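You operate a simulated robot arm through the tools that you are given. There is no shell and no other tool. Be economical: measure what you need, move in short steps, check, and stop when the job is done.

Carry out the task below with a simulated robot arm. There is one attempt and no reset: what you move stays moved.

JOB
Shut the germ lamp down, then drain store tank one to between 70 and 90 litres.
Fine: lamp switch off before its inlet and outlet valves close; drain valve closed at the end.

Only the result counts: the job must be done as asked and must still hold three seconds after the hand-in. Knocking over, shifting, dropping, spilling or breaking anything else fails it.

ROBOT AND FRAMES
A 7-joint arm with a four-finger gripper on a trunk, on a base that drives. Base frame: it is fixed to the floor where the robot stands at the start and does not move with it; the origin is under the middle of the robot, x ahead of it, y to its left, z up. Units: mm, degrees, N and s.
With the tool pointing down near the work surface it reaches from about 100 to 860 mm from the robot's upright axis, wherever it stands. Its first joint turns from -69.0 to 172.0 degrees. Places, roughly: drain valve of store tank one [900, -800, 500]; drain valve of store tank two [900, -1500, 500]; inlet valve of filter one [1100, 700, 1100]; inlet valve of filter two [1100, 400, 1100]; inlet valve of the germ lamp [1100, 600, 1400]; lamp bypass valve [800, 600, 600]; lamp switch [900, 0, 600]; level display one [900, -900, 1200]; level display two [900, -1600, 1200]; outlet valve of the germ lamp [1100, -200, 1400]; tank stirrer switch [900, -400, 600]; vent valve of filter one [1100, 500, 1100]; vent valve of filter two [1100, 200, 1100]. Payload 3.67 kg.
The tool frame sits at the grasp point between the pads (the TCP): z along the fingers, y along the line on which they close. The tips reach 28 mm beyond it. The gripper opens to 112 mm. The gripper's body begins 73 mm behind the TCP.
Orientation is that of the tool frame in the base frame, as [roll, pitch, yaw] about the fixed x, y, z axes, in that order (R = Rz(yaw) Ry(pitch) Rx(roll)). With the fingers straight down and closing along the base's y, the tool's x points along the base's -x, its y along +y and its z along -z.

CONTROLS
- The arm moves only by the tool nudge_tool. Its argument "commands" is a list of rows, each a list of 3 entries, a list of its own where there are three numbers: the turn, a rotation vector about the base's x, y, z in units of 120 degrees (1.0 is 120 degrees), then the shift along the base's x, y, z in units of 150 mm (1.0 is 150 mm), then the finger opening in mm, from 0 to 112. In form: [[[rx, ry, rz], [x, y, z], gripper], ...]. A call has 1 to 20 rows; each row is the pose to reach, as a shift and turn from the pose commanded when the call began. A call with a number of a shift or a turn outside -1 to 1 is refused whole. Rows are played at 5 a second. More than 50 mm and 8.6 degrees between two rows, or a gripper value outside its range, and nothing of the call is played. Where a pose cannot be reached the arm comes as near as it can. A force on the tool above 40 N (or 10 N above the force at the start of the call, whichever is more), or a blocked arm, ends the call early, and 0.2 s more pass. Each finger halts on what it meets, pressing with about 37 N; the grip force reading is that of the motor and also rises with nothing between the fingers. The clock runs only during rows and for 0.2 s after the last one: add rows that repeat a pose to give the fingers time. The reply holds the time, the measured pose of the TCP, the force on the tool along the base axes, the opening and the grip force, in the units named above and with some noise, with the torque about the TCP (base axes, N m) and any sound that the robot's microphone picked up.
- Cameras (640 x 400 px; columns grow to the right, rows downward): "scene" is now at [137.5, -23.6, 1628.1]; the picture's right is [-0.25, -0.97, -0.00], its down [-0.50, 0.13, -0.86] and it looks along [0.83, -0.22, -0.52] (base axes); focal length 259 px, centre (320, 200). "wrist" rides on the gripper at [60, -18, -104] in the tool frame; the picture's right is [0.29, 0.96, 0.00], its down [-0.80, 0.24, -0.55] and it looks along [-0.53, 0.16, 0.83] (tool axes); focal length 234 px, centre (320, 200). There is no depth. A picture from a camera that has moved, and an enlarged one, comes with that camera's place and axes in the base frame and with its lens.
- snapshot(camera): a new picture of that camera. No time passes.
- raise_lower(by): slides the trunk up (or, below 0, down) by that many mm; the arm and the scene camera ride with it, the base frame stays. It gives what a move gives, with no picture.
- base_move(legs): drives the robot by 1 to 6 legs, each [ahead, turn to the left] in mm and degrees, along the robot's own axes; the way and the turn of a leg run together, so that a leg with both is an arc; at most 1500 mm and 180 degrees a leg. The arm and the cameras ride along, it lands a little off, and it stops where it bumps. It gives what a move gives.
- aim_head(pan, tilt): turns the head with the scene camera to pan (to the left, within 86 degrees either way) and tilt (down, from -29 to 69), counted from straight ahead of the robot. It gives what a move gives.
- inspect(camera, box): a new picture of the part [left, top, right, bottom] of that camera's present view, enlarged. No time passes.
- hand_in(): hands the job in; it is judged then, once.

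Work in short steps. Places have to be worked out from the pictures, the camera data and where the tool is seen: move nearer, look again, correct. Check each grasp and each placing, and mend what went wrong. You have 120 turns and 98 pictures in all, those below and enlarged ones among them. Open the gripper and draw the arm clear of the work before you hand the job in, unless the task says otherwise; then end with one line.

The tools are called after "Request:" as a command line: name --argument value ..., lists and objects as JSON in quotes. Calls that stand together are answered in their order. nudge_tool: Moves the arm, as the interface text tells. Its arguments: {"type":"object","properties":{"commands":{"type":"array","items":{"type":"array"}}},"required":["commands"]} The other tools are called the same way: raise_lower (by) slides the trunk up or down; base_move (legs) drives the base; aim_head (pan, tilt) turns the head that bears the scene camera; snapshot (camera) takes a picture; inspect (camera, box) takes an enlarged picture of a part of a camera's view; hand_in () hands the job in.

At the start:

```text
time: 0.0
ee_pos: [632.6, -289.9, 1505.2]
orientation: [180.0, 0.0, -180.0]
wrist_force: [-0.4, -1.2, -0.2]
ft_torque: [0.01, -0.05, 0.01]
opening: 111.9
grasp_force: 0.1
trunk travel left (down, up): [-750.0, 90.0]
robot x, y, heading: [-2.8, -2.1, -0.0]
head pan, tilt: [-14.7, 31.0]
```

scene: 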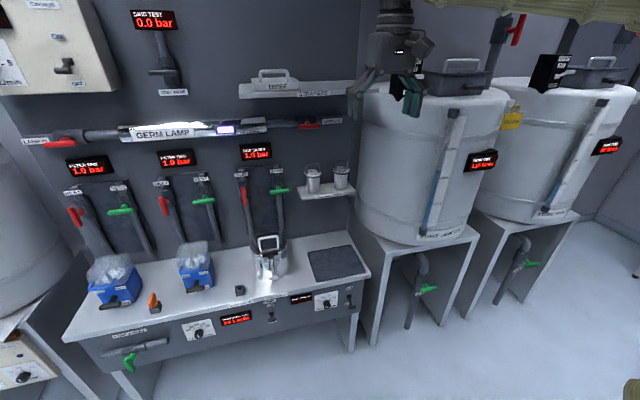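
wrist: 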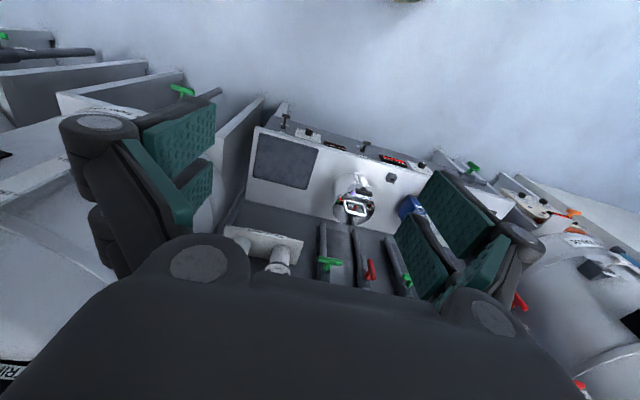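

The scene shows the germ lamp on the wall, the bench panel with switches and the tanks at the right. I'll enlarge the regions of interest first.

Request:
inspect --camera "scene" --box '[20, 100, 360, 200]'

Request:
inspect --camera "scene" --box '[170, 270, 370, 360]'

Request:
inspect --camera "scene" --box '[350, 130, 550, 330]'

```text
1.88 times, centred on (190, 150) of scene
camera zoom: at [137.5, -23.6, 1628.1], right [-0.25, -0.97, 0.0], down [-0.5, 0.13, -0.86], along [0.83, -0.22, -0.52], focal length 487 px, centre (565, 294)
```

zoom: 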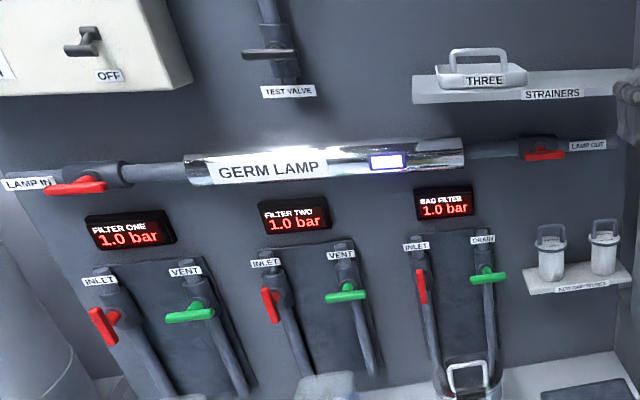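

```text
3.20 times, centred on (270, 315) of scene
camera zoom: at [137.5, -23.6, 1628.1], right [-0.25, -0.97, 0.0], down [-0.5, 0.13, -0.86], along [0.83, -0.22, -0.52], focal length 828 px, centre (480, -168)
```

zoom: 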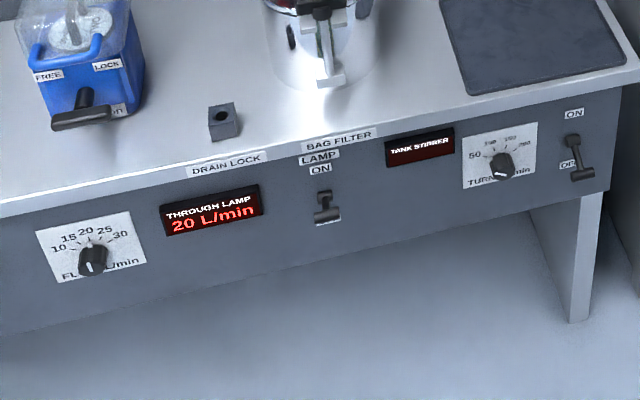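

```text
2.00 times, centred on (450, 230) of scene
camera zoom: at [137.5, -23.6, 1628.1], right [-0.25, -0.97, 0.0], down [-0.5, 0.13, -0.86], along [0.83, -0.22, -0.52], focal length 518 px, centre (60, 140)
```

zoom: 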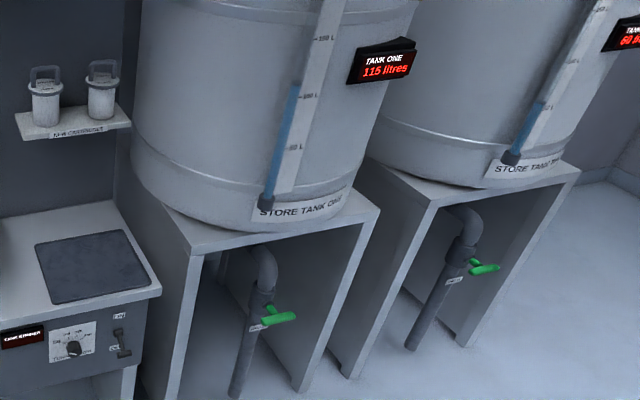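

Tank one reads 115 litres. I'll check the yellow tag, the bypass valve, and the other controls.

Request:
inspect --camera "scene" --box '[440, 0, 640, 125]'

Request:
inspect --camera "scene" --box '[60, 280, 220, 380]'

Request:
inspect --camera "scene" --box '[0, 0, 240, 150]'

```text
3.20 times, centred on (540, 62) of scene
camera zoom: at [137.5, -23.6, 1628.1], right [-0.25, -0.97, 0.0], down [-0.5, 0.13, -0.86], along [0.83, -0.22, -0.52], focal length 828 px, centre (-384, 640)
```

zoom: 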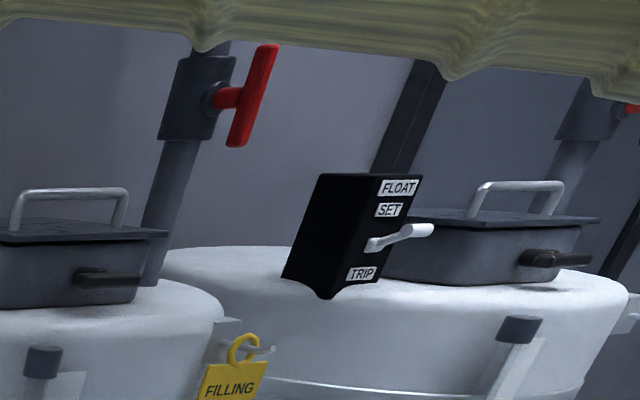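

```text
4.00 times, centred on (140, 330) of scene
camera zoom: at [137.5, -23.6, 1628.1], right [-0.25, -0.97, 0.0], down [-0.5, 0.13, -0.86], along [0.83, -0.22, -0.52], focal length 1036 px, centre (1040, -320)
```

zoom: 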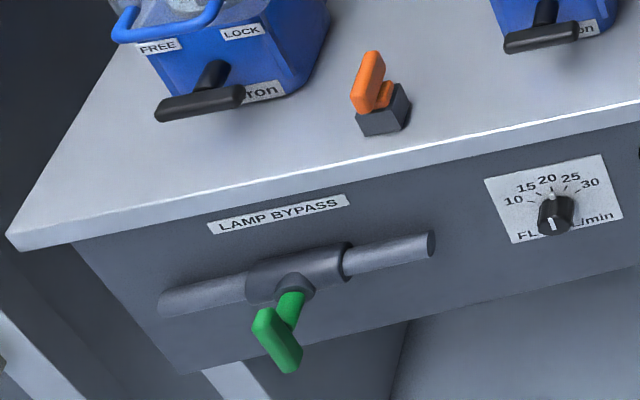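

```text
2.67 times, centred on (120, 75) of scene
camera zoom: at [137.5, -23.6, 1628.1], right [-0.25, -0.97, 0.0], down [-0.5, 0.13, -0.86], along [0.83, -0.22, -0.52], focal length 690 px, centre (853, 533)
```

zoom: 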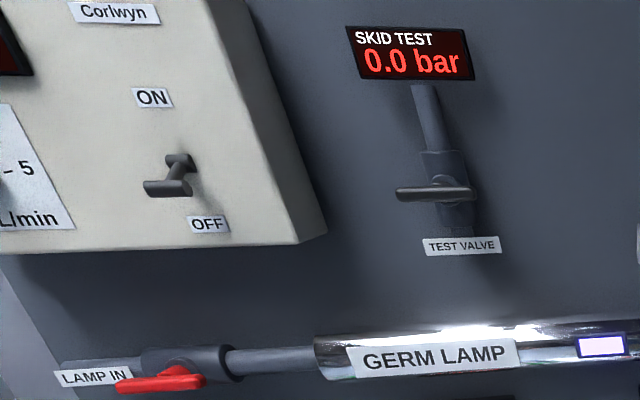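

Controls are legible: lamp switch is below its ON label, lamp in/out levers lie along the pipe (open), drain one crosswise (closed). I lower the trunk, drive nearer and look at the lamp switch.

Request:
raise_lower --by -450

Request:
base_move --legs '[[150, 0]]'

Request:
aim_head --pan 0 --tilt 40

Request:
snapshot --camera "scene"

```text
refused: -450 is not a number from -400 to 400
```

```text
time: 1.4
ee_pos: [781.1, -289.8, 1505.0]
orientation: [180.0, -0.1, 179.9]
wrist_force: [0.8, -0.3, 0.3]
ft_torque: [0.0, 0.01, -0.01]
opening: 112.0
grasp_force: 0.1
trunk travel left (down, up): [-750.0, 90.0]
robot x, y, heading: [143.9, -0.5, -0.2]
head pan, tilt: [-14.7, 31.0]
```

```text
time: 2.1
ee_pos: [778.7, -289.5, 1507.0]
orientation: [180.0, 0.0, 180.0]
wrist_force: [0.0, -0.2, 0.6]
ft_torque: [-0.01, 0.01, 0.0]
opening: 111.9
grasp_force: 0.1
trunk travel left (down, up): [-750.0, 90.0]
robot x, y, heading: [146.0, -0.9, -0.2]
head pan, tilt: [0.0, 40.0]
```

```text
89 pictures are left
camera scene: at [282.0, -1.5, 1614.5], right [0.0, -1.0, 0.0], down [-0.64, 0.0, -0.77], along [0.77, 0.0, -0.64], focal length 259 px, centre (320, 200)
```

scene: 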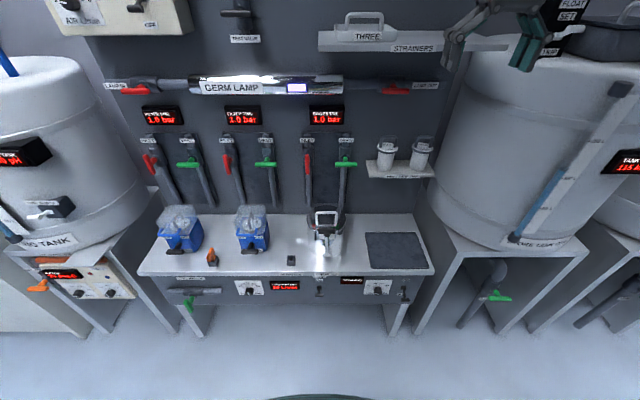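

Nothing is below the gripper within the drop. I lower the trunk by 400 and view the switches from closer.

Request:
raise_lower --by -400

Request:
inspect --camera "scene" --box '[120, 200, 480, 400]'

Request:
snapshot --camera "scene"

```text
time: 6.0
ee_pos: [780.0, -290.2, 1107.6]
orientation: [-180.0, 0.0, 179.9]
wrist_force: [-0.4, -0.5, -0.5]
ft_torque: [0.01, 0.0, -0.02]
opening: 112.0
grasp_force: 0.0
trunk travel left (down, up): [-350.0, 490.0]
robot x, y, heading: [147.2, 0.7, 0.1]
head pan, tilt: [0.0, 40.0]
```

```text
1.78 times, centred on (300, 300) of scene
camera zoom: at [282.3, -0.7, 1214.4], right [0.0, -1.0, 0.0], down [-0.64, 0.0, -0.77], along [0.77, 0.0, -0.64], focal length 460 px, centre (356, 22)
```

zoom: 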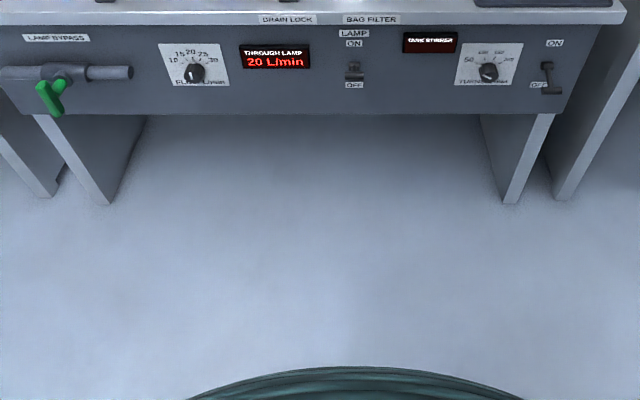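

```text
87 pictures are left
camera scene: at [282.3, -0.7, 1214.4], right [0.0, -1.0, 0.0], down [-0.64, 0.0, -0.77], along [0.77, 0.0, -0.64], focal length 259 px, centre (320, 200)
```

scene: 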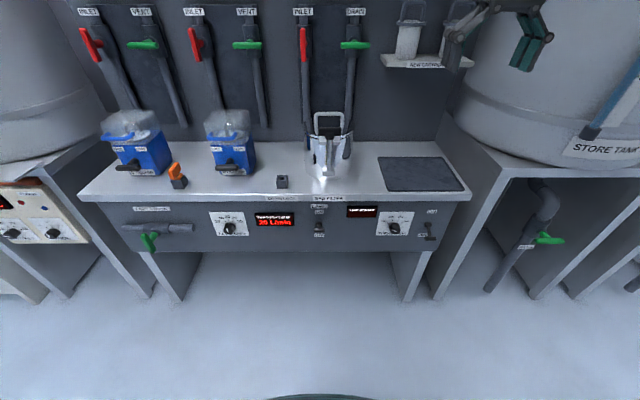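

The lamp switch base is triangulated at about (866, 1, 610), its bar sticking out and tilted up (ON); panel at x≈866, bench top z≈729. I tilt the fingers 45° forward, close them and shift toward y=0.

Request:
nudge_tool --commands '[[[0, -0.065, 0], [-0.05, 0.15, 0], 80], [[0, -0.13, 0], [-0.1, 0.3, 0], 40], [[0, -0.195, 0], [-0.15, 0.5, 0], 0], [[0, -0.26, 0], [-0.2, 0.7, 0], 0], [[0, -0.325, 0], [-0.2, 0.85, 0], 0], [[0, -0.375, 0], [-0.2, 1, 0], 0]]'

Request:
raise_lower --by -300

Request:
snapshot --camera "scene"

Request:
snapshot --camera "wrist"

```text
time: 7.4
ee_pos: [749.6, -139.3, 1106.0]
orientation: [-179.9, 45.1, 179.9]
wrist_force: [-0.8, -0.1, 0.8]
ft_torque: [0.01, -0.03, -0.05]
opening: 0.0
grasp_force: 35.4
trunk travel left (down, up): [-350.0, 490.0]
robot x, y, heading: [149.1, -0.3, 0.0]
head pan, tilt: [0.0, 40.0]
```

```text
time: 10.4
ee_pos: [749.5, -138.7, 805.8]
orientation: [179.9, 44.9, 179.8]
wrist_force: [0.4, 0.2, 0.0]
ft_torque: [0.0, 0.0, -0.03]
opening: 0.0
grasp_force: 35.8
trunk travel left (down, up): [-50.0, 790.0]
robot x, y, heading: [145.7, -0.5, -0.1]
head pan, tilt: [0.0, 40.0]
```

```text
86 pictures are left
camera scene: at [282.3, -0.5, 914.5], right [0.0, -1.0, 0.0], down [-0.64, 0.0, -0.77], along [0.77, 0.0, -0.64], focal length 259 px, centre (320, 200)
```

scene: 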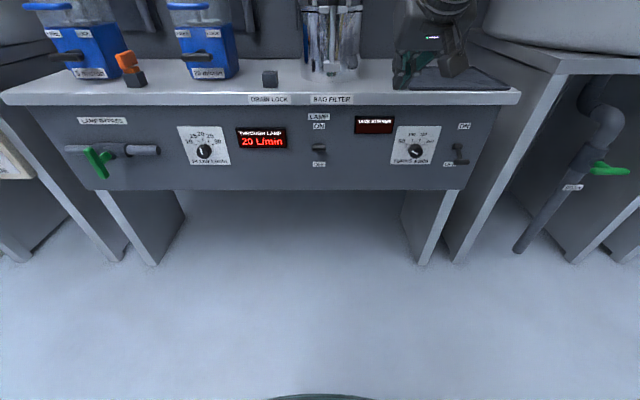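

```text
85 pictures are left
camera wrist: at [634.3, -155.9, 836.3], right [-0.2, 0.96, -0.2], down [0.17, 0.24, 0.96], along [0.96, 0.16, -0.21], focal length 234 px, centre (320, 200)
```

wrist: 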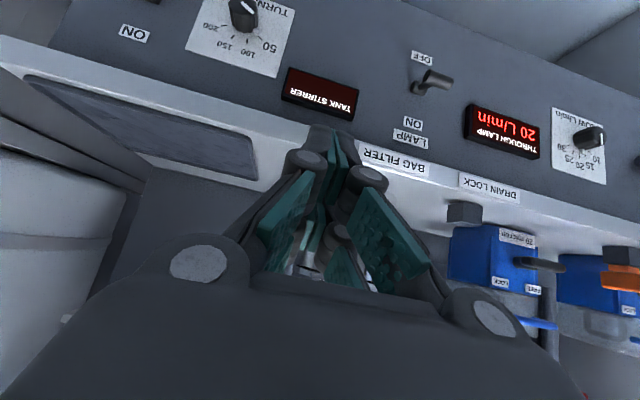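

The tool is above the bench front, tilted. Let me zoom on the lamp switch for its exact geometry.

Request:
inspect --camera "scene" --box '[280, 90, 360, 180]'

Request:
inspect --camera "wrist" --box '[360, 30, 480, 180]'

```text
4.44 times, centred on (320, 135) of scene
camera zoom: at [282.3, -0.5, 914.5], right [0.0, -1.0, 0.0], down [-0.64, 0.0, -0.77], along [0.77, 0.0, -0.64], focal length 1151 px, centre (320, 489)
```

zoom: 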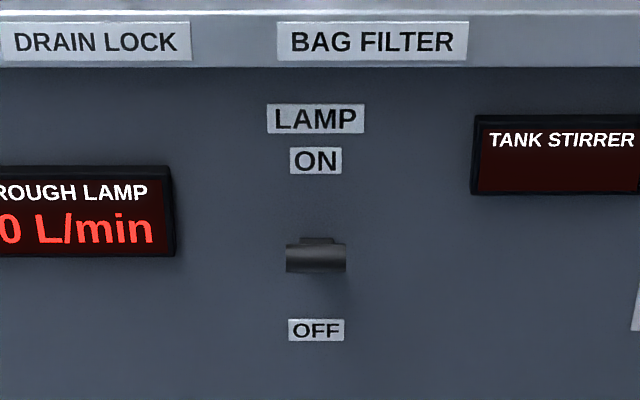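

```text
2.67 times, centred on (420, 105) of wrist
camera zoom: at [634.3, -155.9, 836.3], right [-0.2, 0.96, -0.2], down [0.17, 0.24, 0.96], along [0.96, 0.16, -0.21], focal length 624 px, centre (53, 453)
```

zoom: 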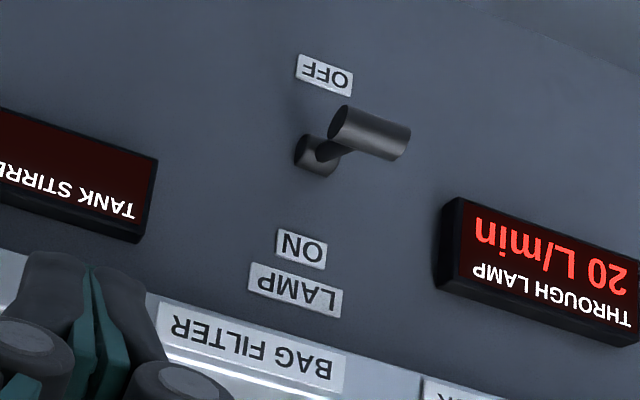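

Combining both views the bar is near (860, 0, 600) and panel at x≈912. I move the closed tips to just above the bar.

Request:
nudge_tool --commands '[[[0, 0, 0], [0.1, 0.25, -0.15], 0], [[0, 0, 0], [0.2, 0.5, -0.3], 0], [[0, 0, 0], [0.35, 0.75, -0.45], 0], [[0, 0, 0], [0.5, 0.925, -0.6], 0], [[0, 0, 0], [0.6, 0.925, -0.77], 0]]'

Request:
inspect --camera "scene" --box '[240, 60, 400, 180]'

Request:
snapshot --camera "wrist"

```text
time: 11.6
ee_pos: [839.0, -1.4, 688.4]
orientation: [179.8, 45.0, 179.9]
wrist_force: [-0.6, 0.6, 1.5]
ft_torque: [-0.02, -0.03, 0.0]
opening: 0.0
grasp_force: 35.8
trunk travel left (down, up): [-50.0, 790.0]
robot x, y, heading: [146.5, -0.9, 0.1]
head pan, tilt: [0.0, 40.0]
```

```text
3.33 times, centred on (320, 120) of scene
camera zoom: at [282.1, -0.3, 914.4], right [0.0, -1.0, 0.0], down [-0.64, 0.0, -0.77], along [0.77, 0.0, -0.64], focal length 863 px, centre (320, 467)
```

zoom: 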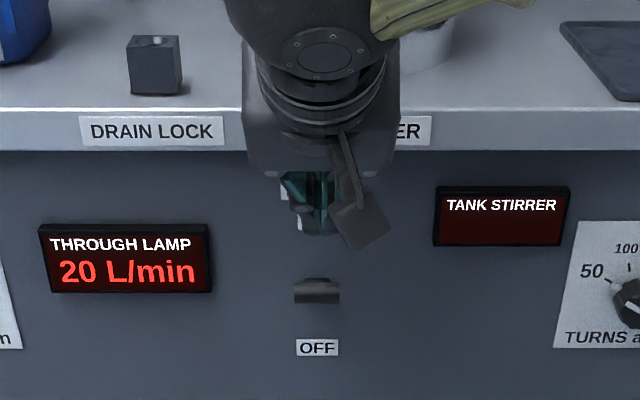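

```text
81 pictures are left
camera wrist: at [724.5, -18.7, 719.2], right [-0.2, 0.96, -0.2], down [0.17, 0.24, 0.96], along [0.96, 0.16, -0.21], focal length 234 px, centre (320, 200)
```

wrist: 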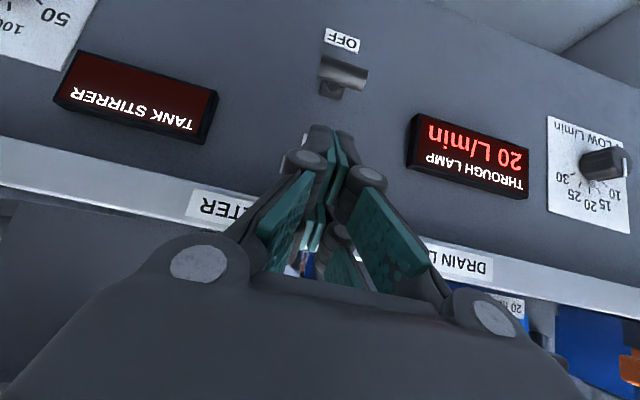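

Refined bar position ≈ (850, -1, 607); tips are at about (859, -1, 668). I push straight down.

Request:
nudge_tool --commands '[[[0, 0, 0], [-0.03, 0, -0.15], 0], [[0, 0, 0], [-0.03, 0, -0.25], 0], [[0, 0, 0], [-0.03, 0, -0.35], 0], [[0, 0, 0], [-0.03, 0, -0.45], 0], [[0, 0, 0], [-0.03, 0, -0.55], 0], [[0, 0, 0], [-0.03, 0, -0.65], 0]]'

Request:
inspect --camera "scene" --box '[240, 60, 400, 180]'

```text
time: 13.0
ee_pos: [832.0, -0.5, 596.0]
orientation: [179.9, 45.2, -179.9]
wrist_force: [-14.5, 0.7, 4.5]
ft_torque: [-0.01, 0.0, 0.01]
opening: 6.0
grasp_force: 35.7
trunk travel left (down, up): [-50.0, 790.0]
robot x, y, heading: [147.3, -1.2, -0.2]
head pan, tilt: [0.0, 40.0]
stopped in row 6: the force on the tool passed its limit at 48 N (the readings are from after the stop); the commanded pose is now the measured one
```

```text
3.33 times, centred on (320, 120) of scene
camera zoom: at [281.2, -0.6, 914.5], right [0.0, -1.0, 0.0], down [-0.64, 0.0, -0.77], along [0.77, 0.0, -0.64], focal length 863 px, centre (320, 467)
```

zoom: 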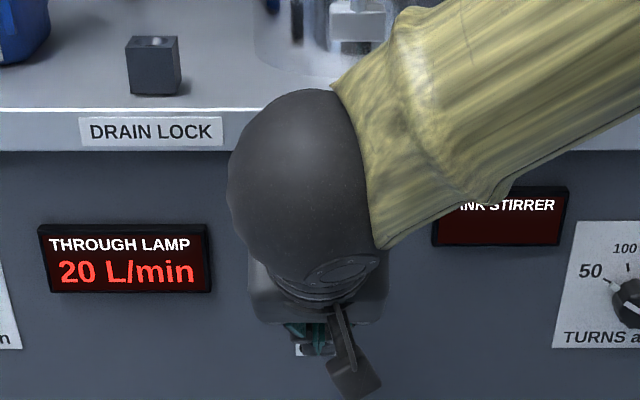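

Force spiked, the tip pushed something to its stop. I raise and back off, then check the lever and lamp.

Request:
nudge_tool --commands '[[[0, 0, 0], [-0.1, 0, 0.05], 0], [[0, 0, 0], [-0.35, 0, 0.2], 0], [[0, 0, 0], [-0.6, 0, 0.5], 0], [[0, 0, 0], [-0.7, 0, 0.8], 0]]'

Request:
inspect --camera "scene" --box '[240, 60, 400, 180]'

Request:
snapshot --camera "wrist"

```text
refused: row 3 steps farther than a row can; nothing moved
```

```text
3.33 times, centred on (320, 120) of scene
camera zoom: at [281.2, -0.6, 914.5], right [0.0, -1.0, 0.0], down [-0.64, 0.0, -0.77], along [0.77, 0.0, -0.64], focal length 863 px, centre (320, 467)
```

zoom: 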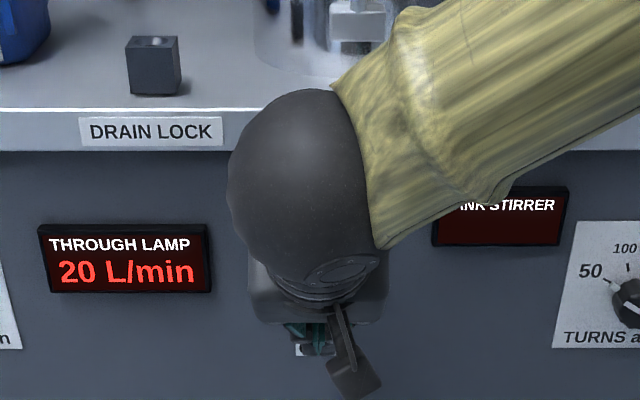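

```text
78 pictures are left
camera wrist: at [716.5, -18.3, 626.5], right [-0.2, 0.96, -0.2], down [0.17, 0.24, 0.96], along [0.96, 0.16, -0.21], focal length 234 px, centre (320, 200)
```

wrist: 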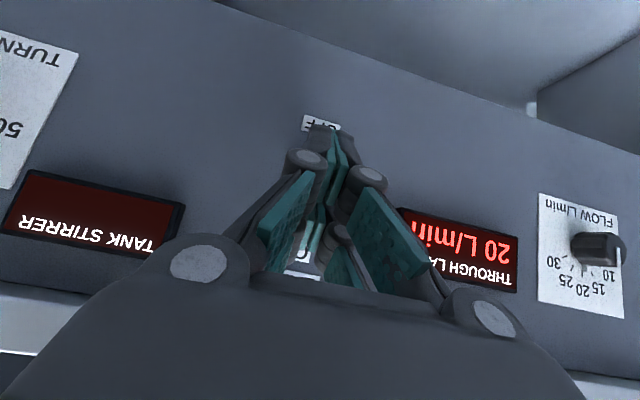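

One row stepped too far; I retract along the tool axis in smaller steps, fingers slightly opened in case the lever is wedged.

Request:
nudge_tool --commands '[[[0, 0, 0], [0, 0, 0], 20], [[0, 0, 0], [-0.1, 0, 0.1], 20], [[0, 0, 0], [-0.3, 0, 0.3], 20], [[0, 0, 0], [-0.5, 0, 0.5], 20], [[0, 0, 0], [-0.65, 0, 0.7], 20]]'

Request:
inspect --camera "scene" --box '[240, 60, 400, 180]'

Request:
snapshot --camera "wrist"

```text
time: 14.2
ee_pos: [733.1, -0.8, 699.3]
orientation: [179.9, 44.9, 179.8]
wrist_force: [0.5, 0.2, 0.1]
ft_torque: [-0.01, 0.01, 0.0]
opening: 19.9
grasp_force: 0.0
trunk travel left (down, up): [-50.0, 790.0]
robot x, y, heading: [145.3, -0.4, -0.3]
head pan, tilt: [0.0, 40.0]
```

```text
3.33 times, centred on (320, 120) of scene
camera zoom: at [282.3, -0.3, 914.3], right [0.0, -1.0, 0.0], down [-0.64, 0.0, -0.77], along [0.77, 0.0, -0.64], focal length 863 px, centre (320, 467)
```

zoom: 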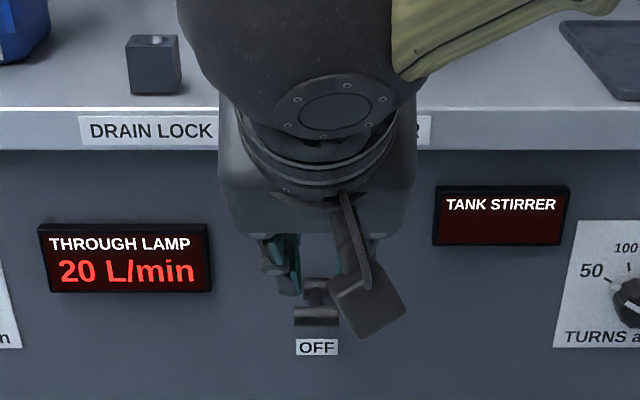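

```text
76 pictures are left
camera wrist: at [618.8, -17.6, 731.0], right [-0.2, 0.96, -0.2], down [0.17, 0.24, 0.96], along [0.96, 0.16, -0.21], focal length 234 px, centre (320, 200)
```

wrist: 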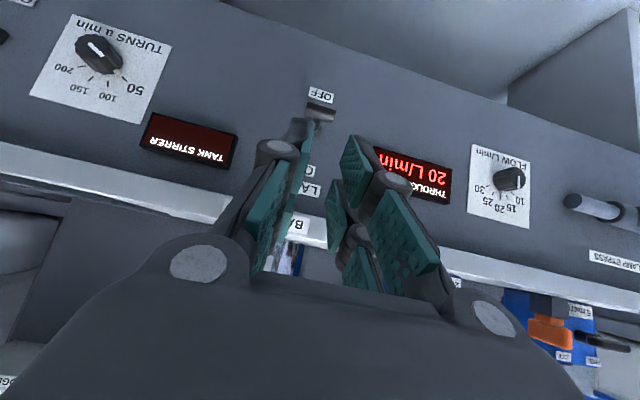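

The lever now points lower. I look up at the germ lamp and compare with the stirrer switch (off).

Request:
inspect --camera "scene" --box '[380, 90, 500, 180]'

Request:
aim_head --pan 0 --tilt -29

Request:
snapshot --camera "scene"

```text
4.44 times, centred on (440, 135) of scene
camera zoom: at [282.3, -0.3, 914.3], right [0.0, -1.0, 0.0], down [-0.64, 0.0, -0.77], along [0.77, 0.0, -0.64], focal length 1151 px, centre (-213, 489)
```

zoom: 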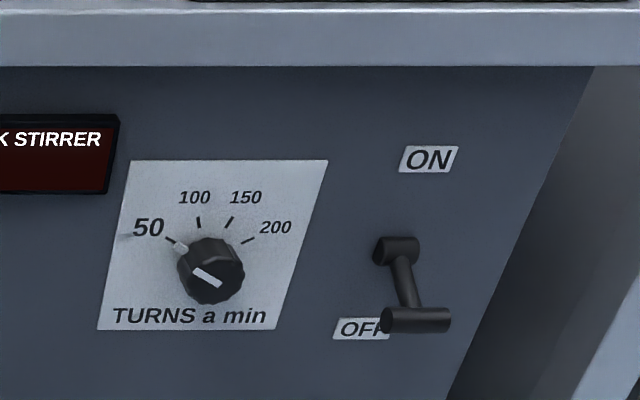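

```text
time: 15.6
ee_pos: [734.0, -0.6, 700.2]
orientation: [179.9, 45.0, 179.9]
wrist_force: [0.7, 0.5, 0.2]
ft_torque: [0.03, -0.02, -0.03]
opening: 19.9
grasp_force: 0.2
trunk travel left (down, up): [-50.0, 790.0]
robot x, y, heading: [146.2, -1.7, -0.1]
head pan, tilt: [0.0, -28.6]
```

```text
74 pictures are left
camera scene: at [264.0, -0.5, 1018.1], right [0.0, -1.0, 0.0], down [0.48, 0.0, -0.88], along [0.88, 0.0, 0.48], focal length 259 px, centre (320, 200)
```

scene: 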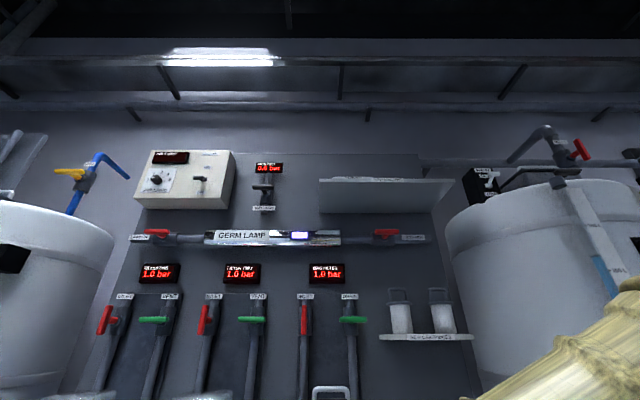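

The lamp still glows, and compared to the stirrer lever (OFF) the lamp lever is only about half-way. I look again at it without the arm in the way.

Request:
aim_head --pan 0 --tilt 40

Request:
nudge_tool --commands '[[[0, 0, 0], [0, 0, 0.3], 14], [[0, 0, 0], [0, 0, 0.6], 14]]'

Request:
inspect --camera "scene" --box '[280, 90, 360, 180]'

Request:
inspect --camera "wrist" --box '[260, 40, 380, 130]'

```text
time: 17.0
ee_pos: [733.3, 0.1, 700.4]
orientation: [179.9, 45.0, -180.0]
wrist_force: [-1.1, 0.8, -0.9]
ft_torque: [0.05, -0.02, 0.06]
opening: 20.4
grasp_force: 0.0
trunk travel left (down, up): [-50.0, 790.0]
robot x, y, heading: [147.5, 0.0, -0.3]
head pan, tilt: [0.0, 40.0]
```

```text
time: 17.6
ee_pos: [735.2, -3.7, 790.0]
orientation: [-180.0, 45.0, -179.9]
wrist_force: [-0.3, 0.3, -0.2]
ft_torque: [-0.05, 0.04, -0.03]
opening: 13.9
grasp_force: 0.0
trunk travel left (down, up): [-50.0, 790.0]
robot x, y, heading: [147.0, 0.6, -0.3]
head pan, tilt: [0.0, 40.0]
```

```text
4.44 times, centred on (320, 135) of scene
camera zoom: at [282.1, -0.4, 914.3], right [0.0, -1.0, 0.0], down [-0.64, 0.0, -0.77], along [0.77, 0.0, -0.64], focal length 1151 px, centre (320, 489)
```

zoom: 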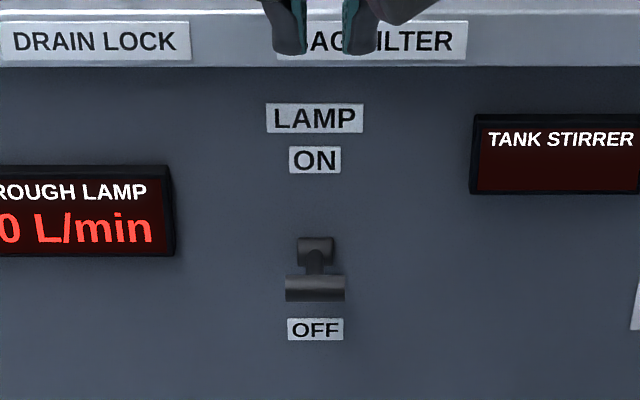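

```text
4.44 times, centred on (320, 85) of wrist
camera zoom: at [620.3, -20.6, 820.5], right [-0.2, 0.96, -0.2], down [0.17, 0.24, 0.96], along [0.96, 0.16, -0.21], focal length 1041 px, centre (320, 711)
```

zoom: 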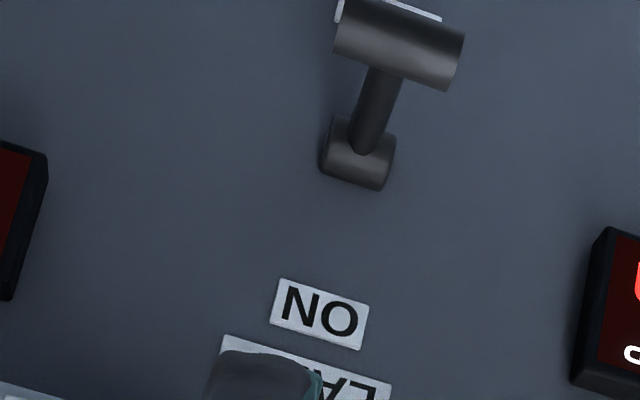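

Lever is now horizontal: base (888, 0, 593), bar (851, 0, 588). I'll straddle the shaft with fingers 16 mm apart and press the bar fully down.

Request:
nudge_tool --commands '[[[0, 0, 0], [0.2, 0.01, -0.2], 16], [[0, 0, 0], [0.4, 0.01, -0.4], 16], [[0, 0, 0], [0.6, 0.02, -0.6], 16], [[0, 0, 0], [0.68, 0.02, -0.8], 16], [[0, 0, 0], [0.68, 0.02, -1], 16]]'

Request:
nudge_tool --commands '[[[0, 0, 0], [0, 0, -0.1], 16], [[0, 0, 0], [0, 0, -0.2], 16], [[0, 0, 0], [0, 0, -0.3], 16], [[0, 0, 0], [0, 0, -0.4], 16], [[0, 0, 0], [0, 0, -0.5], 16], [[0, 0, 0], [0, 0, -0.56], 16]]'

Request:
inspect --camera "scene" --box '[280, 90, 360, 180]'

```text
time: 18.8
ee_pos: [836.8, 2.1, 642.7]
orientation: [179.9, 45.0, -180.0]
wrist_force: [0.6, 0.2, -0.2]
ft_torque: [0.04, 0.01, 0.02]
opening: 16.1
grasp_force: 0.0
trunk travel left (down, up): [-50.0, 790.0]
robot x, y, heading: [147.1, -2.4, 0.0]
head pan, tilt: [0.0, 40.0]
```

```text
time: 20.1
ee_pos: [836.1, 2.0, 566.9]
orientation: [179.9, 45.7, 179.8]
wrist_force: [-21.7, -4.2, 22.1]
ft_torque: [-0.21, -0.32, -0.24]
opening: 16.9
grasp_force: 0.4
trunk travel left (down, up): [-50.0, 790.0]
robot x, y, heading: [146.6, -1.4, -0.1]
head pan, tilt: [0.0, 40.0]
stopped in row 6: the force on the tool passed its limit at 46 N (the readings are from after the stop); the commanded pose is now the measured one
```

```text
4.44 times, centred on (320, 135) of scene
camera zoom: at [280.0, -0.8, 914.9], right [0.0, -1.0, 0.0], down [-0.64, 0.0, -0.77], along [0.77, 0.0, -0.64], focal length 1151 px, centre (320, 489)
```

zoom: 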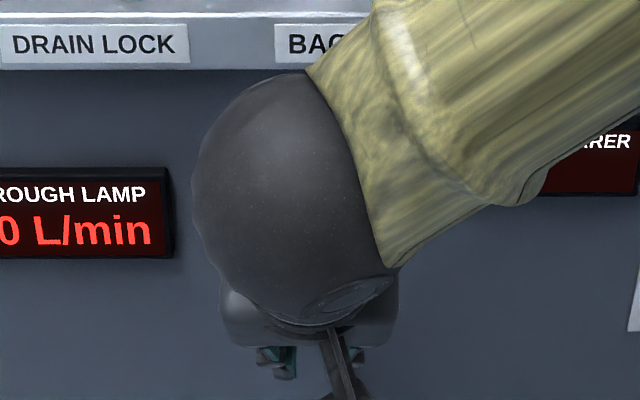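

Tip reached z≈547 against a stop. I withdraw along the tool axis and look.

Request:
nudge_tool --commands '[[[0, 0, 0], [-0.1, 0, 0.1], 16], [[0, 0, 0], [-0.3, 0, 0.3], 16], [[0, 0, 0], [-0.5, 0, 0.5], 16], [[0, 0, 0], [-0.7, 0, 0.7], 16], [[0, 0, 0], [-0.7, 0, 0.99], 16]]'

Request:
inspect --camera "scene" --box '[280, 90, 360, 180]'

Request:
aim_head --pan 0 --tilt -20

Request:
inspect --camera "scene" --box '[100, 180, 460, 400]'

```text
time: 21.3
ee_pos: [731.6, 4.8, 711.8]
orientation: [179.9, 45.3, 179.8]
wrist_force: [-0.3, 0.1, 0.2]
ft_torque: [-0.01, 0.01, 0.0]
opening: 16.2
grasp_force: 0.0
trunk travel left (down, up): [-50.0, 790.0]
robot x, y, heading: [143.4, 3.0, 0.2]
head pan, tilt: [0.0, 40.0]
```

```text
4.44 times, centred on (320, 135) of scene
camera zoom: at [282.0, -0.4, 914.3], right [0.0, -1.0, 0.0], down [-0.64, 0.0, -0.77], along [0.77, 0.0, -0.64], focal length 1151 px, centre (320, 489)
```

zoom: 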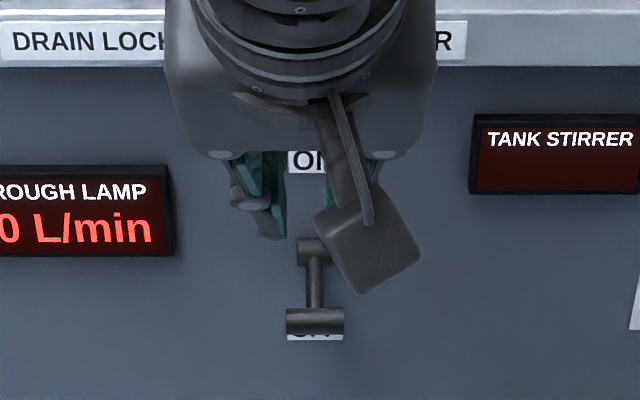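

```text
time: 22.6
ee_pos: [731.9, 5.4, 711.5]
orientation: [179.8, 45.5, 179.9]
wrist_force: [1.4, 0.4, 0.1]
ft_torque: [-0.01, -0.01, -0.01]
opening: 16.2
grasp_force: 0.1
trunk travel left (down, up): [-50.0, 790.0]
robot x, y, heading: [147.3, -1.1, -0.3]
head pan, tilt: [0.0, -20.0]
```

```text
1.78 times, centred on (280, 290) of scene
camera zoom: at [272.9, -0.6, 1007.3], right [0.0, -1.0, 0.0], down [0.34, 0.0, -0.94], along [0.94, 0.0, 0.34], focal length 460 px, centre (391, 40)
```

zoom: 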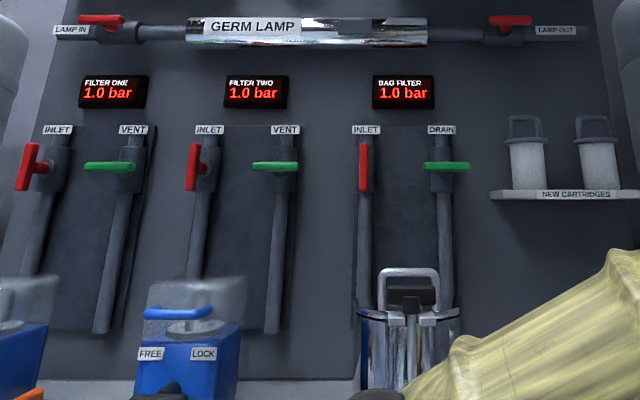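

The lamp's window has gone dark and the lever matches the stirrer's OFF position. The lamp levers triangulate to about (1115, 563, 1354) and (1115, -237, 1354). I retract, level the tool to horizontal, and raise the trunk.

Request:
nudge_tool --commands '[[[0, 0, 0], [-0.2, 0, 0], 40], [[0, -0.07, 0], [-0.4, 0, 0.1], 70], [[0, -0.14, 0], [-0.6, 0, 0.2], 70], [[0, -0.21, 0], [-0.8, 0, 0.3], 70], [[0, -0.28, 0], [-0.95, 0, 0.4], 70], [[0, -0.35, 0], [-0.95, 0, 0.5], 70], [[0, -0.375, 0], [-0.95, 0, 0.6], 70]]'

Request:
raise_lower --by 400

Request:
raise_lower --by 120

Request:
aim_head --pan 0 --tilt 10

Request:
snapshot --camera "scene"

```text
time: 24.2
ee_pos: [608.2, 34.2, 830.9]
orientation: [16.5, 89.5, 16.5]
wrist_force: [-0.3, 0.2, -0.5]
ft_torque: [0.01, -0.01, -0.01]
opening: 70.0
grasp_force: 0.0
out of reach, approached as far as the arm can: row 4, 5, 6, 7
trunk travel left (down, up): [-50.0, 790.0]
robot x, y, heading: [148.0, -1.5, -0.1]
head pan, tilt: [0.0, -20.0]
```

```text
time: 28.1
ee_pos: [607.5, 34.0, 1229.7]
orientation: [17.5, 89.7, 17.5]
wrist_force: [-0.7, 0.1, 0.2]
ft_torque: [-0.01, -0.02, 0.05]
opening: 69.9
grasp_force: 0.2
trunk travel left (down, up): [-450.0, 390.0]
robot x, y, heading: [141.8, 1.4, -0.3]
head pan, tilt: [0.0, -20.0]
```

```text
time: 29.6
ee_pos: [607.4, 34.0, 1350.3]
orientation: [17.4, 89.7, 17.4]
wrist_force: [-0.6, 0.4, 0.0]
ft_torque: [-0.01, -0.01, 0.01]
opening: 69.9
grasp_force: 0.0
trunk travel left (down, up): [-570.0, 270.0]
robot x, y, heading: [144.2, 4.6, -0.2]
head pan, tilt: [0.0, -20.0]
```

```text
time: 30.5
ee_pos: [607.4, 34.5, 1349.2]
orientation: [17.0, 89.5, 16.9]
wrist_force: [-0.7, 0.3, -0.2]
ft_torque: [0.01, -0.01, 0.01]
opening: 70.1
grasp_force: 0.1
trunk travel left (down, up): [-570.0, 270.0]
robot x, y, heading: [145.5, 0.9, -0.2]
head pan, tilt: [0.0, 10.0]
```

```text
68 pictures are left
camera scene: at [289.8, -0.8, 1482.2], right [0.0, -1.0, 0.0], down [-0.17, 0.0, -0.98], along [0.98, 0.0, -0.17], focal length 259 px, centre (320, 200)
```

scene: 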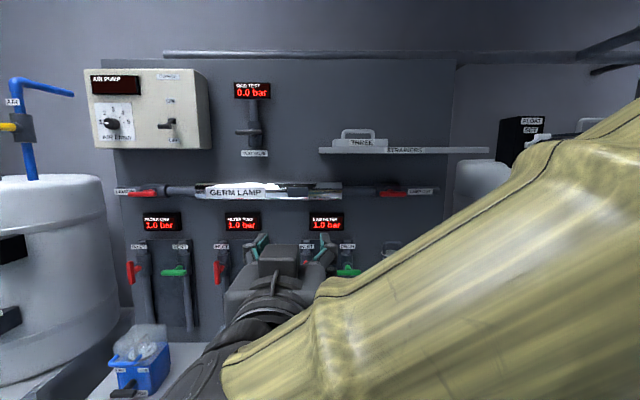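

Tool is horizontal at z≈1350. I drive to about (460, 148) so both lamp valves are within reach, then look.

Request:
base_move --legs '[[0, 25], [330, 0], [0, -25]]'

Request:
aim_head --pan 15 --tilt 10

Request:
snapshot --camera "scene"

Request:
snapshot --camera "wrist"

```text
time: 35.2
ee_pos: [911.6, 157.5, 1349.8]
orientation: [19.6, 89.6, 18.2]
wrist_force: [0.0, -0.3, -0.3]
ft_torque: [0.03, 0.02, 0.01]
opening: 70.0
grasp_force: 0.0
trunk travel left (down, up): [-570.0, 270.0]
robot x, y, heading: [451.8, 134.4, -1.2]
head pan, tilt: [0.0, 10.0]
```

```text
time: 36.0
ee_pos: [911.7, 157.5, 1349.8]
orientation: [18.5, 89.7, 17.2]
wrist_force: [-0.1, -0.8, 0.1]
ft_torque: [0.0, 0.02, -0.01]
opening: 70.3
grasp_force: 0.1
trunk travel left (down, up): [-570.0, 270.0]
robot x, y, heading: [448.5, 134.0, -1.6]
head pan, tilt: [15.0, 10.0]
```

```text
67 pictures are left
camera scene: at [590.6, 154.2, 1482.1], right [0.23, -0.97, 0.0], down [-0.17, -0.04, -0.98], along [0.96, 0.23, -0.17], focal length 259 px, centre (320, 200)
```

scene: 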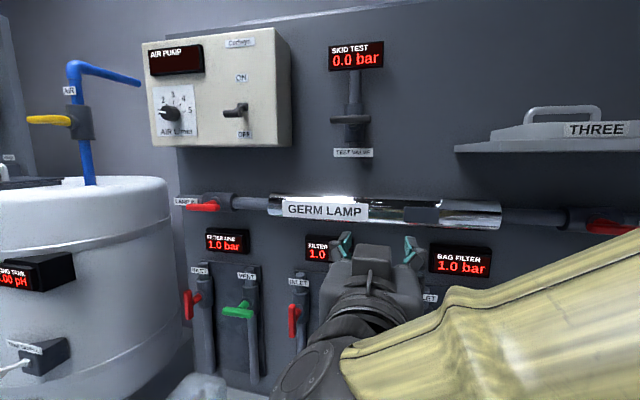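

```text
66 pictures are left
camera wrist: at [808.8, 142.6, 1289.0], right [0.02, 0.96, -0.29], down [-0.55, 0.25, 0.79], along [0.83, 0.14, 0.54], focal length 234 px, centre (320, 200)
```

wrist: 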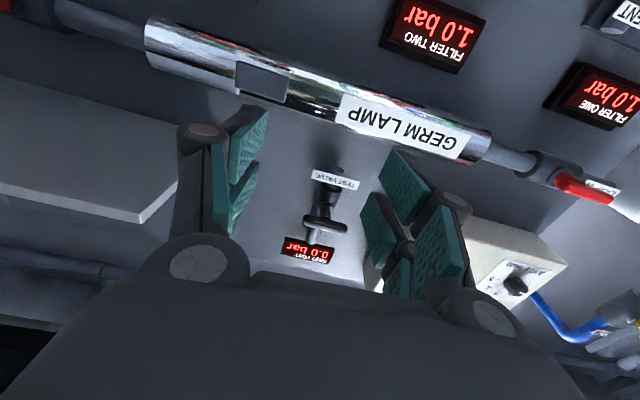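

Request:
inspect --camera "scene" --box '[170, 170, 270, 235]'

Request:
inspect --camera "wrist" --box '[500, 120, 640, 220]'

Request:
inspect --camera "scene" --box '[540, 190, 640, 250]'

```text
6.15 times, centred on (220, 202) of scene
camera zoom: at [590.6, 154.2, 1482.1], right [0.23, -0.97, 0.0], down [-0.17, -0.04, -0.98], along [0.96, 0.23, -0.17], focal length 1593 px, centre (935, 185)
```

zoom: 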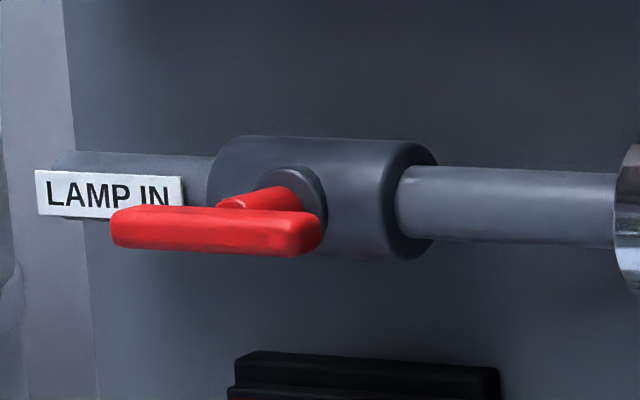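

```text
4.00 times, centred on (570, 170) of wrist
camera zoom: at [808.8, 142.6, 1289.0], right [0.02, 0.96, -0.29], down [-0.55, 0.25, 0.79], along [0.83, 0.14, 0.54], focal length 937 px, centre (-680, 320)
```

zoom: 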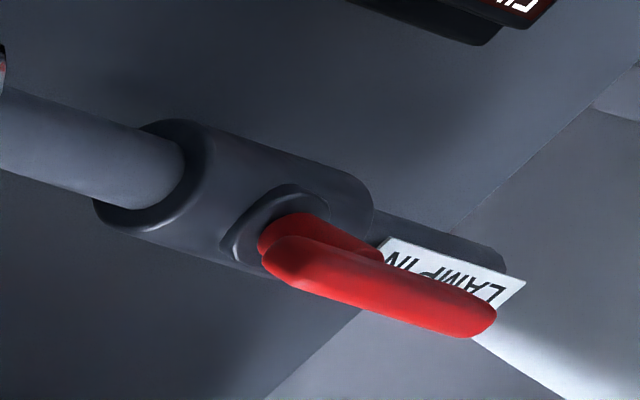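

```text
6.40 times, centred on (590, 220) of scene
camera zoom: at [590.6, 154.2, 1482.1], right [0.23, -0.97, 0.0], down [-0.17, -0.04, -0.98], along [0.96, 0.23, -0.17], focal length 1657 px, centre (-1408, 72)
```

zoom: 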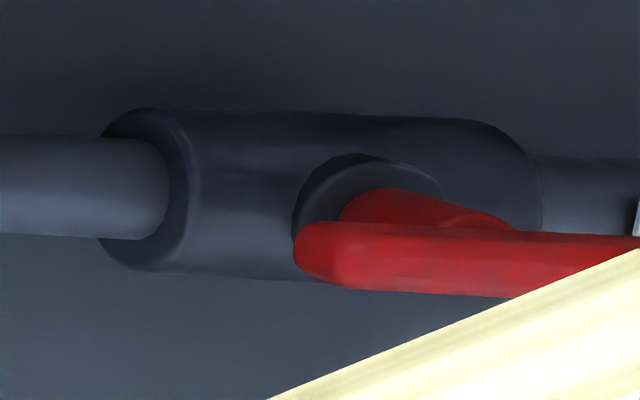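

Handle is a T-bar centred on its stem; triangulated centre ≈ (1108, 560, 1356), length ≈ 95 mm. I'll push its left end down with closed fingers; first move there at safe distance.

Request:
nudge_tool --commands '[[[0, 0, 0], [0, 0.3, 0.08], 0], [[0, 0, 0], [0, 0.6, 0.15], 0], [[0, 0, 0], [0, 0.9, 0.25], 0], [[0, 0, 0], [0.1, 1, 0.3], 0]]'

Request:
nudge_tool --commands '[[[0, 0, 0], [0.1, 0.3, 0], 0], [[0, 0, 0], [0.2, 0.6, 0], 0], [[0, 0, 0], [0.3, 0.9, 0], 0], [[0, 0, 0], [0.4, 1, 0], 0]]'

Request:
nudge_tool --commands '[[[0, 0, 0], [0.1, 0.3, 0], 0], [[0, 0, 0], [0.2, 0.6, 0], 0], [[0, 0, 0], [0.3, 0.92, 0], 0]]'

Request:
snapshot --camera "scene"

Request:
snapshot --camera "wrist"

```text
time: 37.0
ee_pos: [925.2, 308.7, 1394.8]
orientation: [29.7, 89.5, 28.5]
wrist_force: [0.5, -0.3, 0.0]
ft_torque: [-0.05, -0.02, 0.01]
opening: 0.2
grasp_force: 35.7
trunk travel left (down, up): [-570.0, 270.0]
robot x, y, heading: [450.0, 133.1, -1.7]
head pan, tilt: [15.0, 10.0]
```

```text
time: 38.0
ee_pos: [988.4, 458.1, 1398.1]
orientation: [55.6, 89.5, 54.2]
wrist_force: [-0.2, -0.3, -0.3]
ft_torque: [0.02, -0.03, 0.06]
opening: 0.0
grasp_force: 35.6
trunk travel left (down, up): [-570.0, 270.0]
robot x, y, heading: [449.3, 135.7, -1.5]
head pan, tilt: [15.0, 10.0]
```

```text
refused: row 3 steps farther than a row can; nothing moved
```

```text
62 pictures are left
camera scene: at [589.2, 161.2, 1475.6], right [0.32, -0.95, 0.0], down [-0.23, -0.08, -0.97], along [0.92, 0.31, -0.24], focal length 259 px, centre (320, 200)
```

scene: 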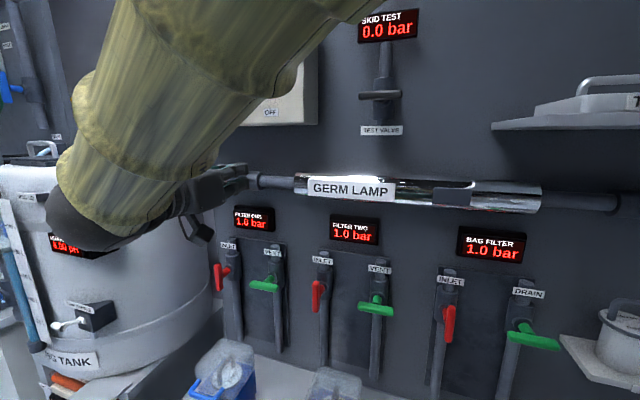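

```text
61 pictures are left
camera wrist: at [885.0, 443.3, 1338.0], right [0.02, 0.96, -0.28], down [-0.55, 0.25, 0.8], along [0.83, 0.14, 0.54], focal length 234 px, centre (320, 200)
```

wrist: 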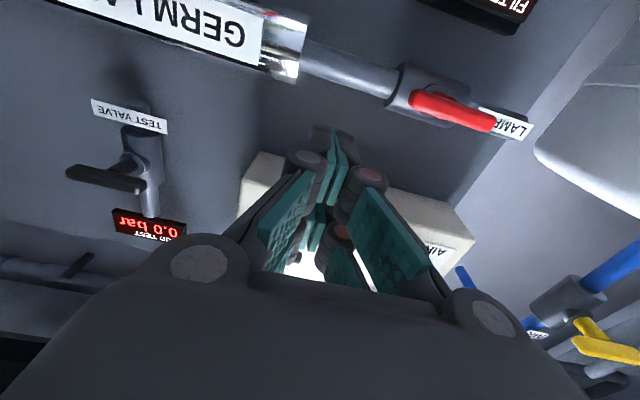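

From the wrist view, the lever axis refines to about (1108, 567, 1353), half-length 42. I move the tip above its left half.

Request:
nudge_tool --commands '[[[0, 0, 0], [0.05, 0.28, 0], 0], [[0, 0, 0], [0.1, 0.56, 0], 0], [[0, 0, 0], [0.2, 0.82, 0], 0], [[0, 0, 0], [0.35, 0.94, 0], 0], [[0, 0, 0], [0.5, 0.94, 0], 0]]'

Request:
snapshot --camera "wrist"

Request:
snapshot --camera "scene"

```text
time: 39.1
ee_pos: [1074.2, 523.8, 1499.4]
orientation: [74.7, 82.3, 69.9]
wrist_force: [-1.5, 0.1, 0.1]
ft_torque: [0.0, 0.07, 0.02]
opening: 0.3
grasp_force: 35.4
trunk travel left (down, up): [-570.0, 270.0]
robot x, y, heading: [452.4, 132.4, -0.9]
head pan, tilt: [15.0, 10.0]
stopped in row 5: the arm was blocked; the commanded pose is now the measured one
```

```text
60 pictures are left
camera wrist: at [973.1, 523.4, 1433.1], right [0.09, 0.98, -0.16], down [-0.57, 0.18, 0.8], along [0.82, 0.02, 0.58], focal length 234 px, centre (320, 200)
```

wrist: 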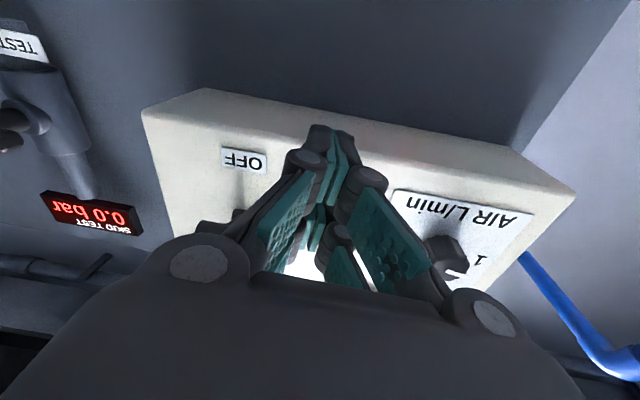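

```text
59 pictures are left
camera scene: at [587.0, 154.2, 1482.4], right [0.24, -0.97, 0.0], down [-0.17, -0.04, -0.99], along [0.96, 0.23, -0.17], focal length 259 px, centre (320, 200)
```

scene: 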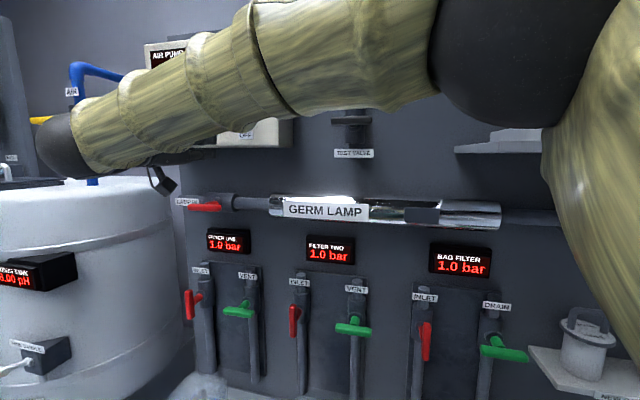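

The arm got blocked by awkward folding and wandered up near the air pump box. I retract straight back in x, and will approach from a better base position.

Request:
nudge_tool --commands '[[[0, 0, 0], [-0.25, 0, 0], 0], [[0, 0, 0], [-0.5, 0, 0], 0], [[0, 0, 0], [-0.75, -0.1, 0], 0], [[0, 0, 0], [-1, -0.2, 0], 0]]'

Request:
snapshot --camera "scene"

```text
time: 40.1
ee_pos: [932.3, 488.0, 1493.0]
orientation: [85.4, 81.8, 80.3]
wrist_force: [-1.5, -1.8, 0.1]
ft_torque: [0.01, 0.02, 0.02]
opening: 0.0
grasp_force: 36.2
trunk travel left (down, up): [-570.0, 270.0]
robot x, y, heading: [449.7, 135.1, -1.4]
head pan, tilt: [15.0, 10.0]
```

```text
58 pictures are left
camera scene: at [588.6, 129.9, 1497.9], right [-0.02, -1.0, 0.0], down [0.0, 0.0, -1.0], along [1.0, -0.02, 0.0], focal length 259 px, centre (320, 200)
```

scene: 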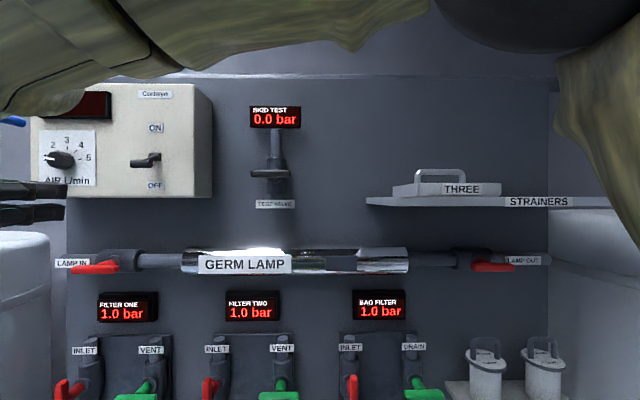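

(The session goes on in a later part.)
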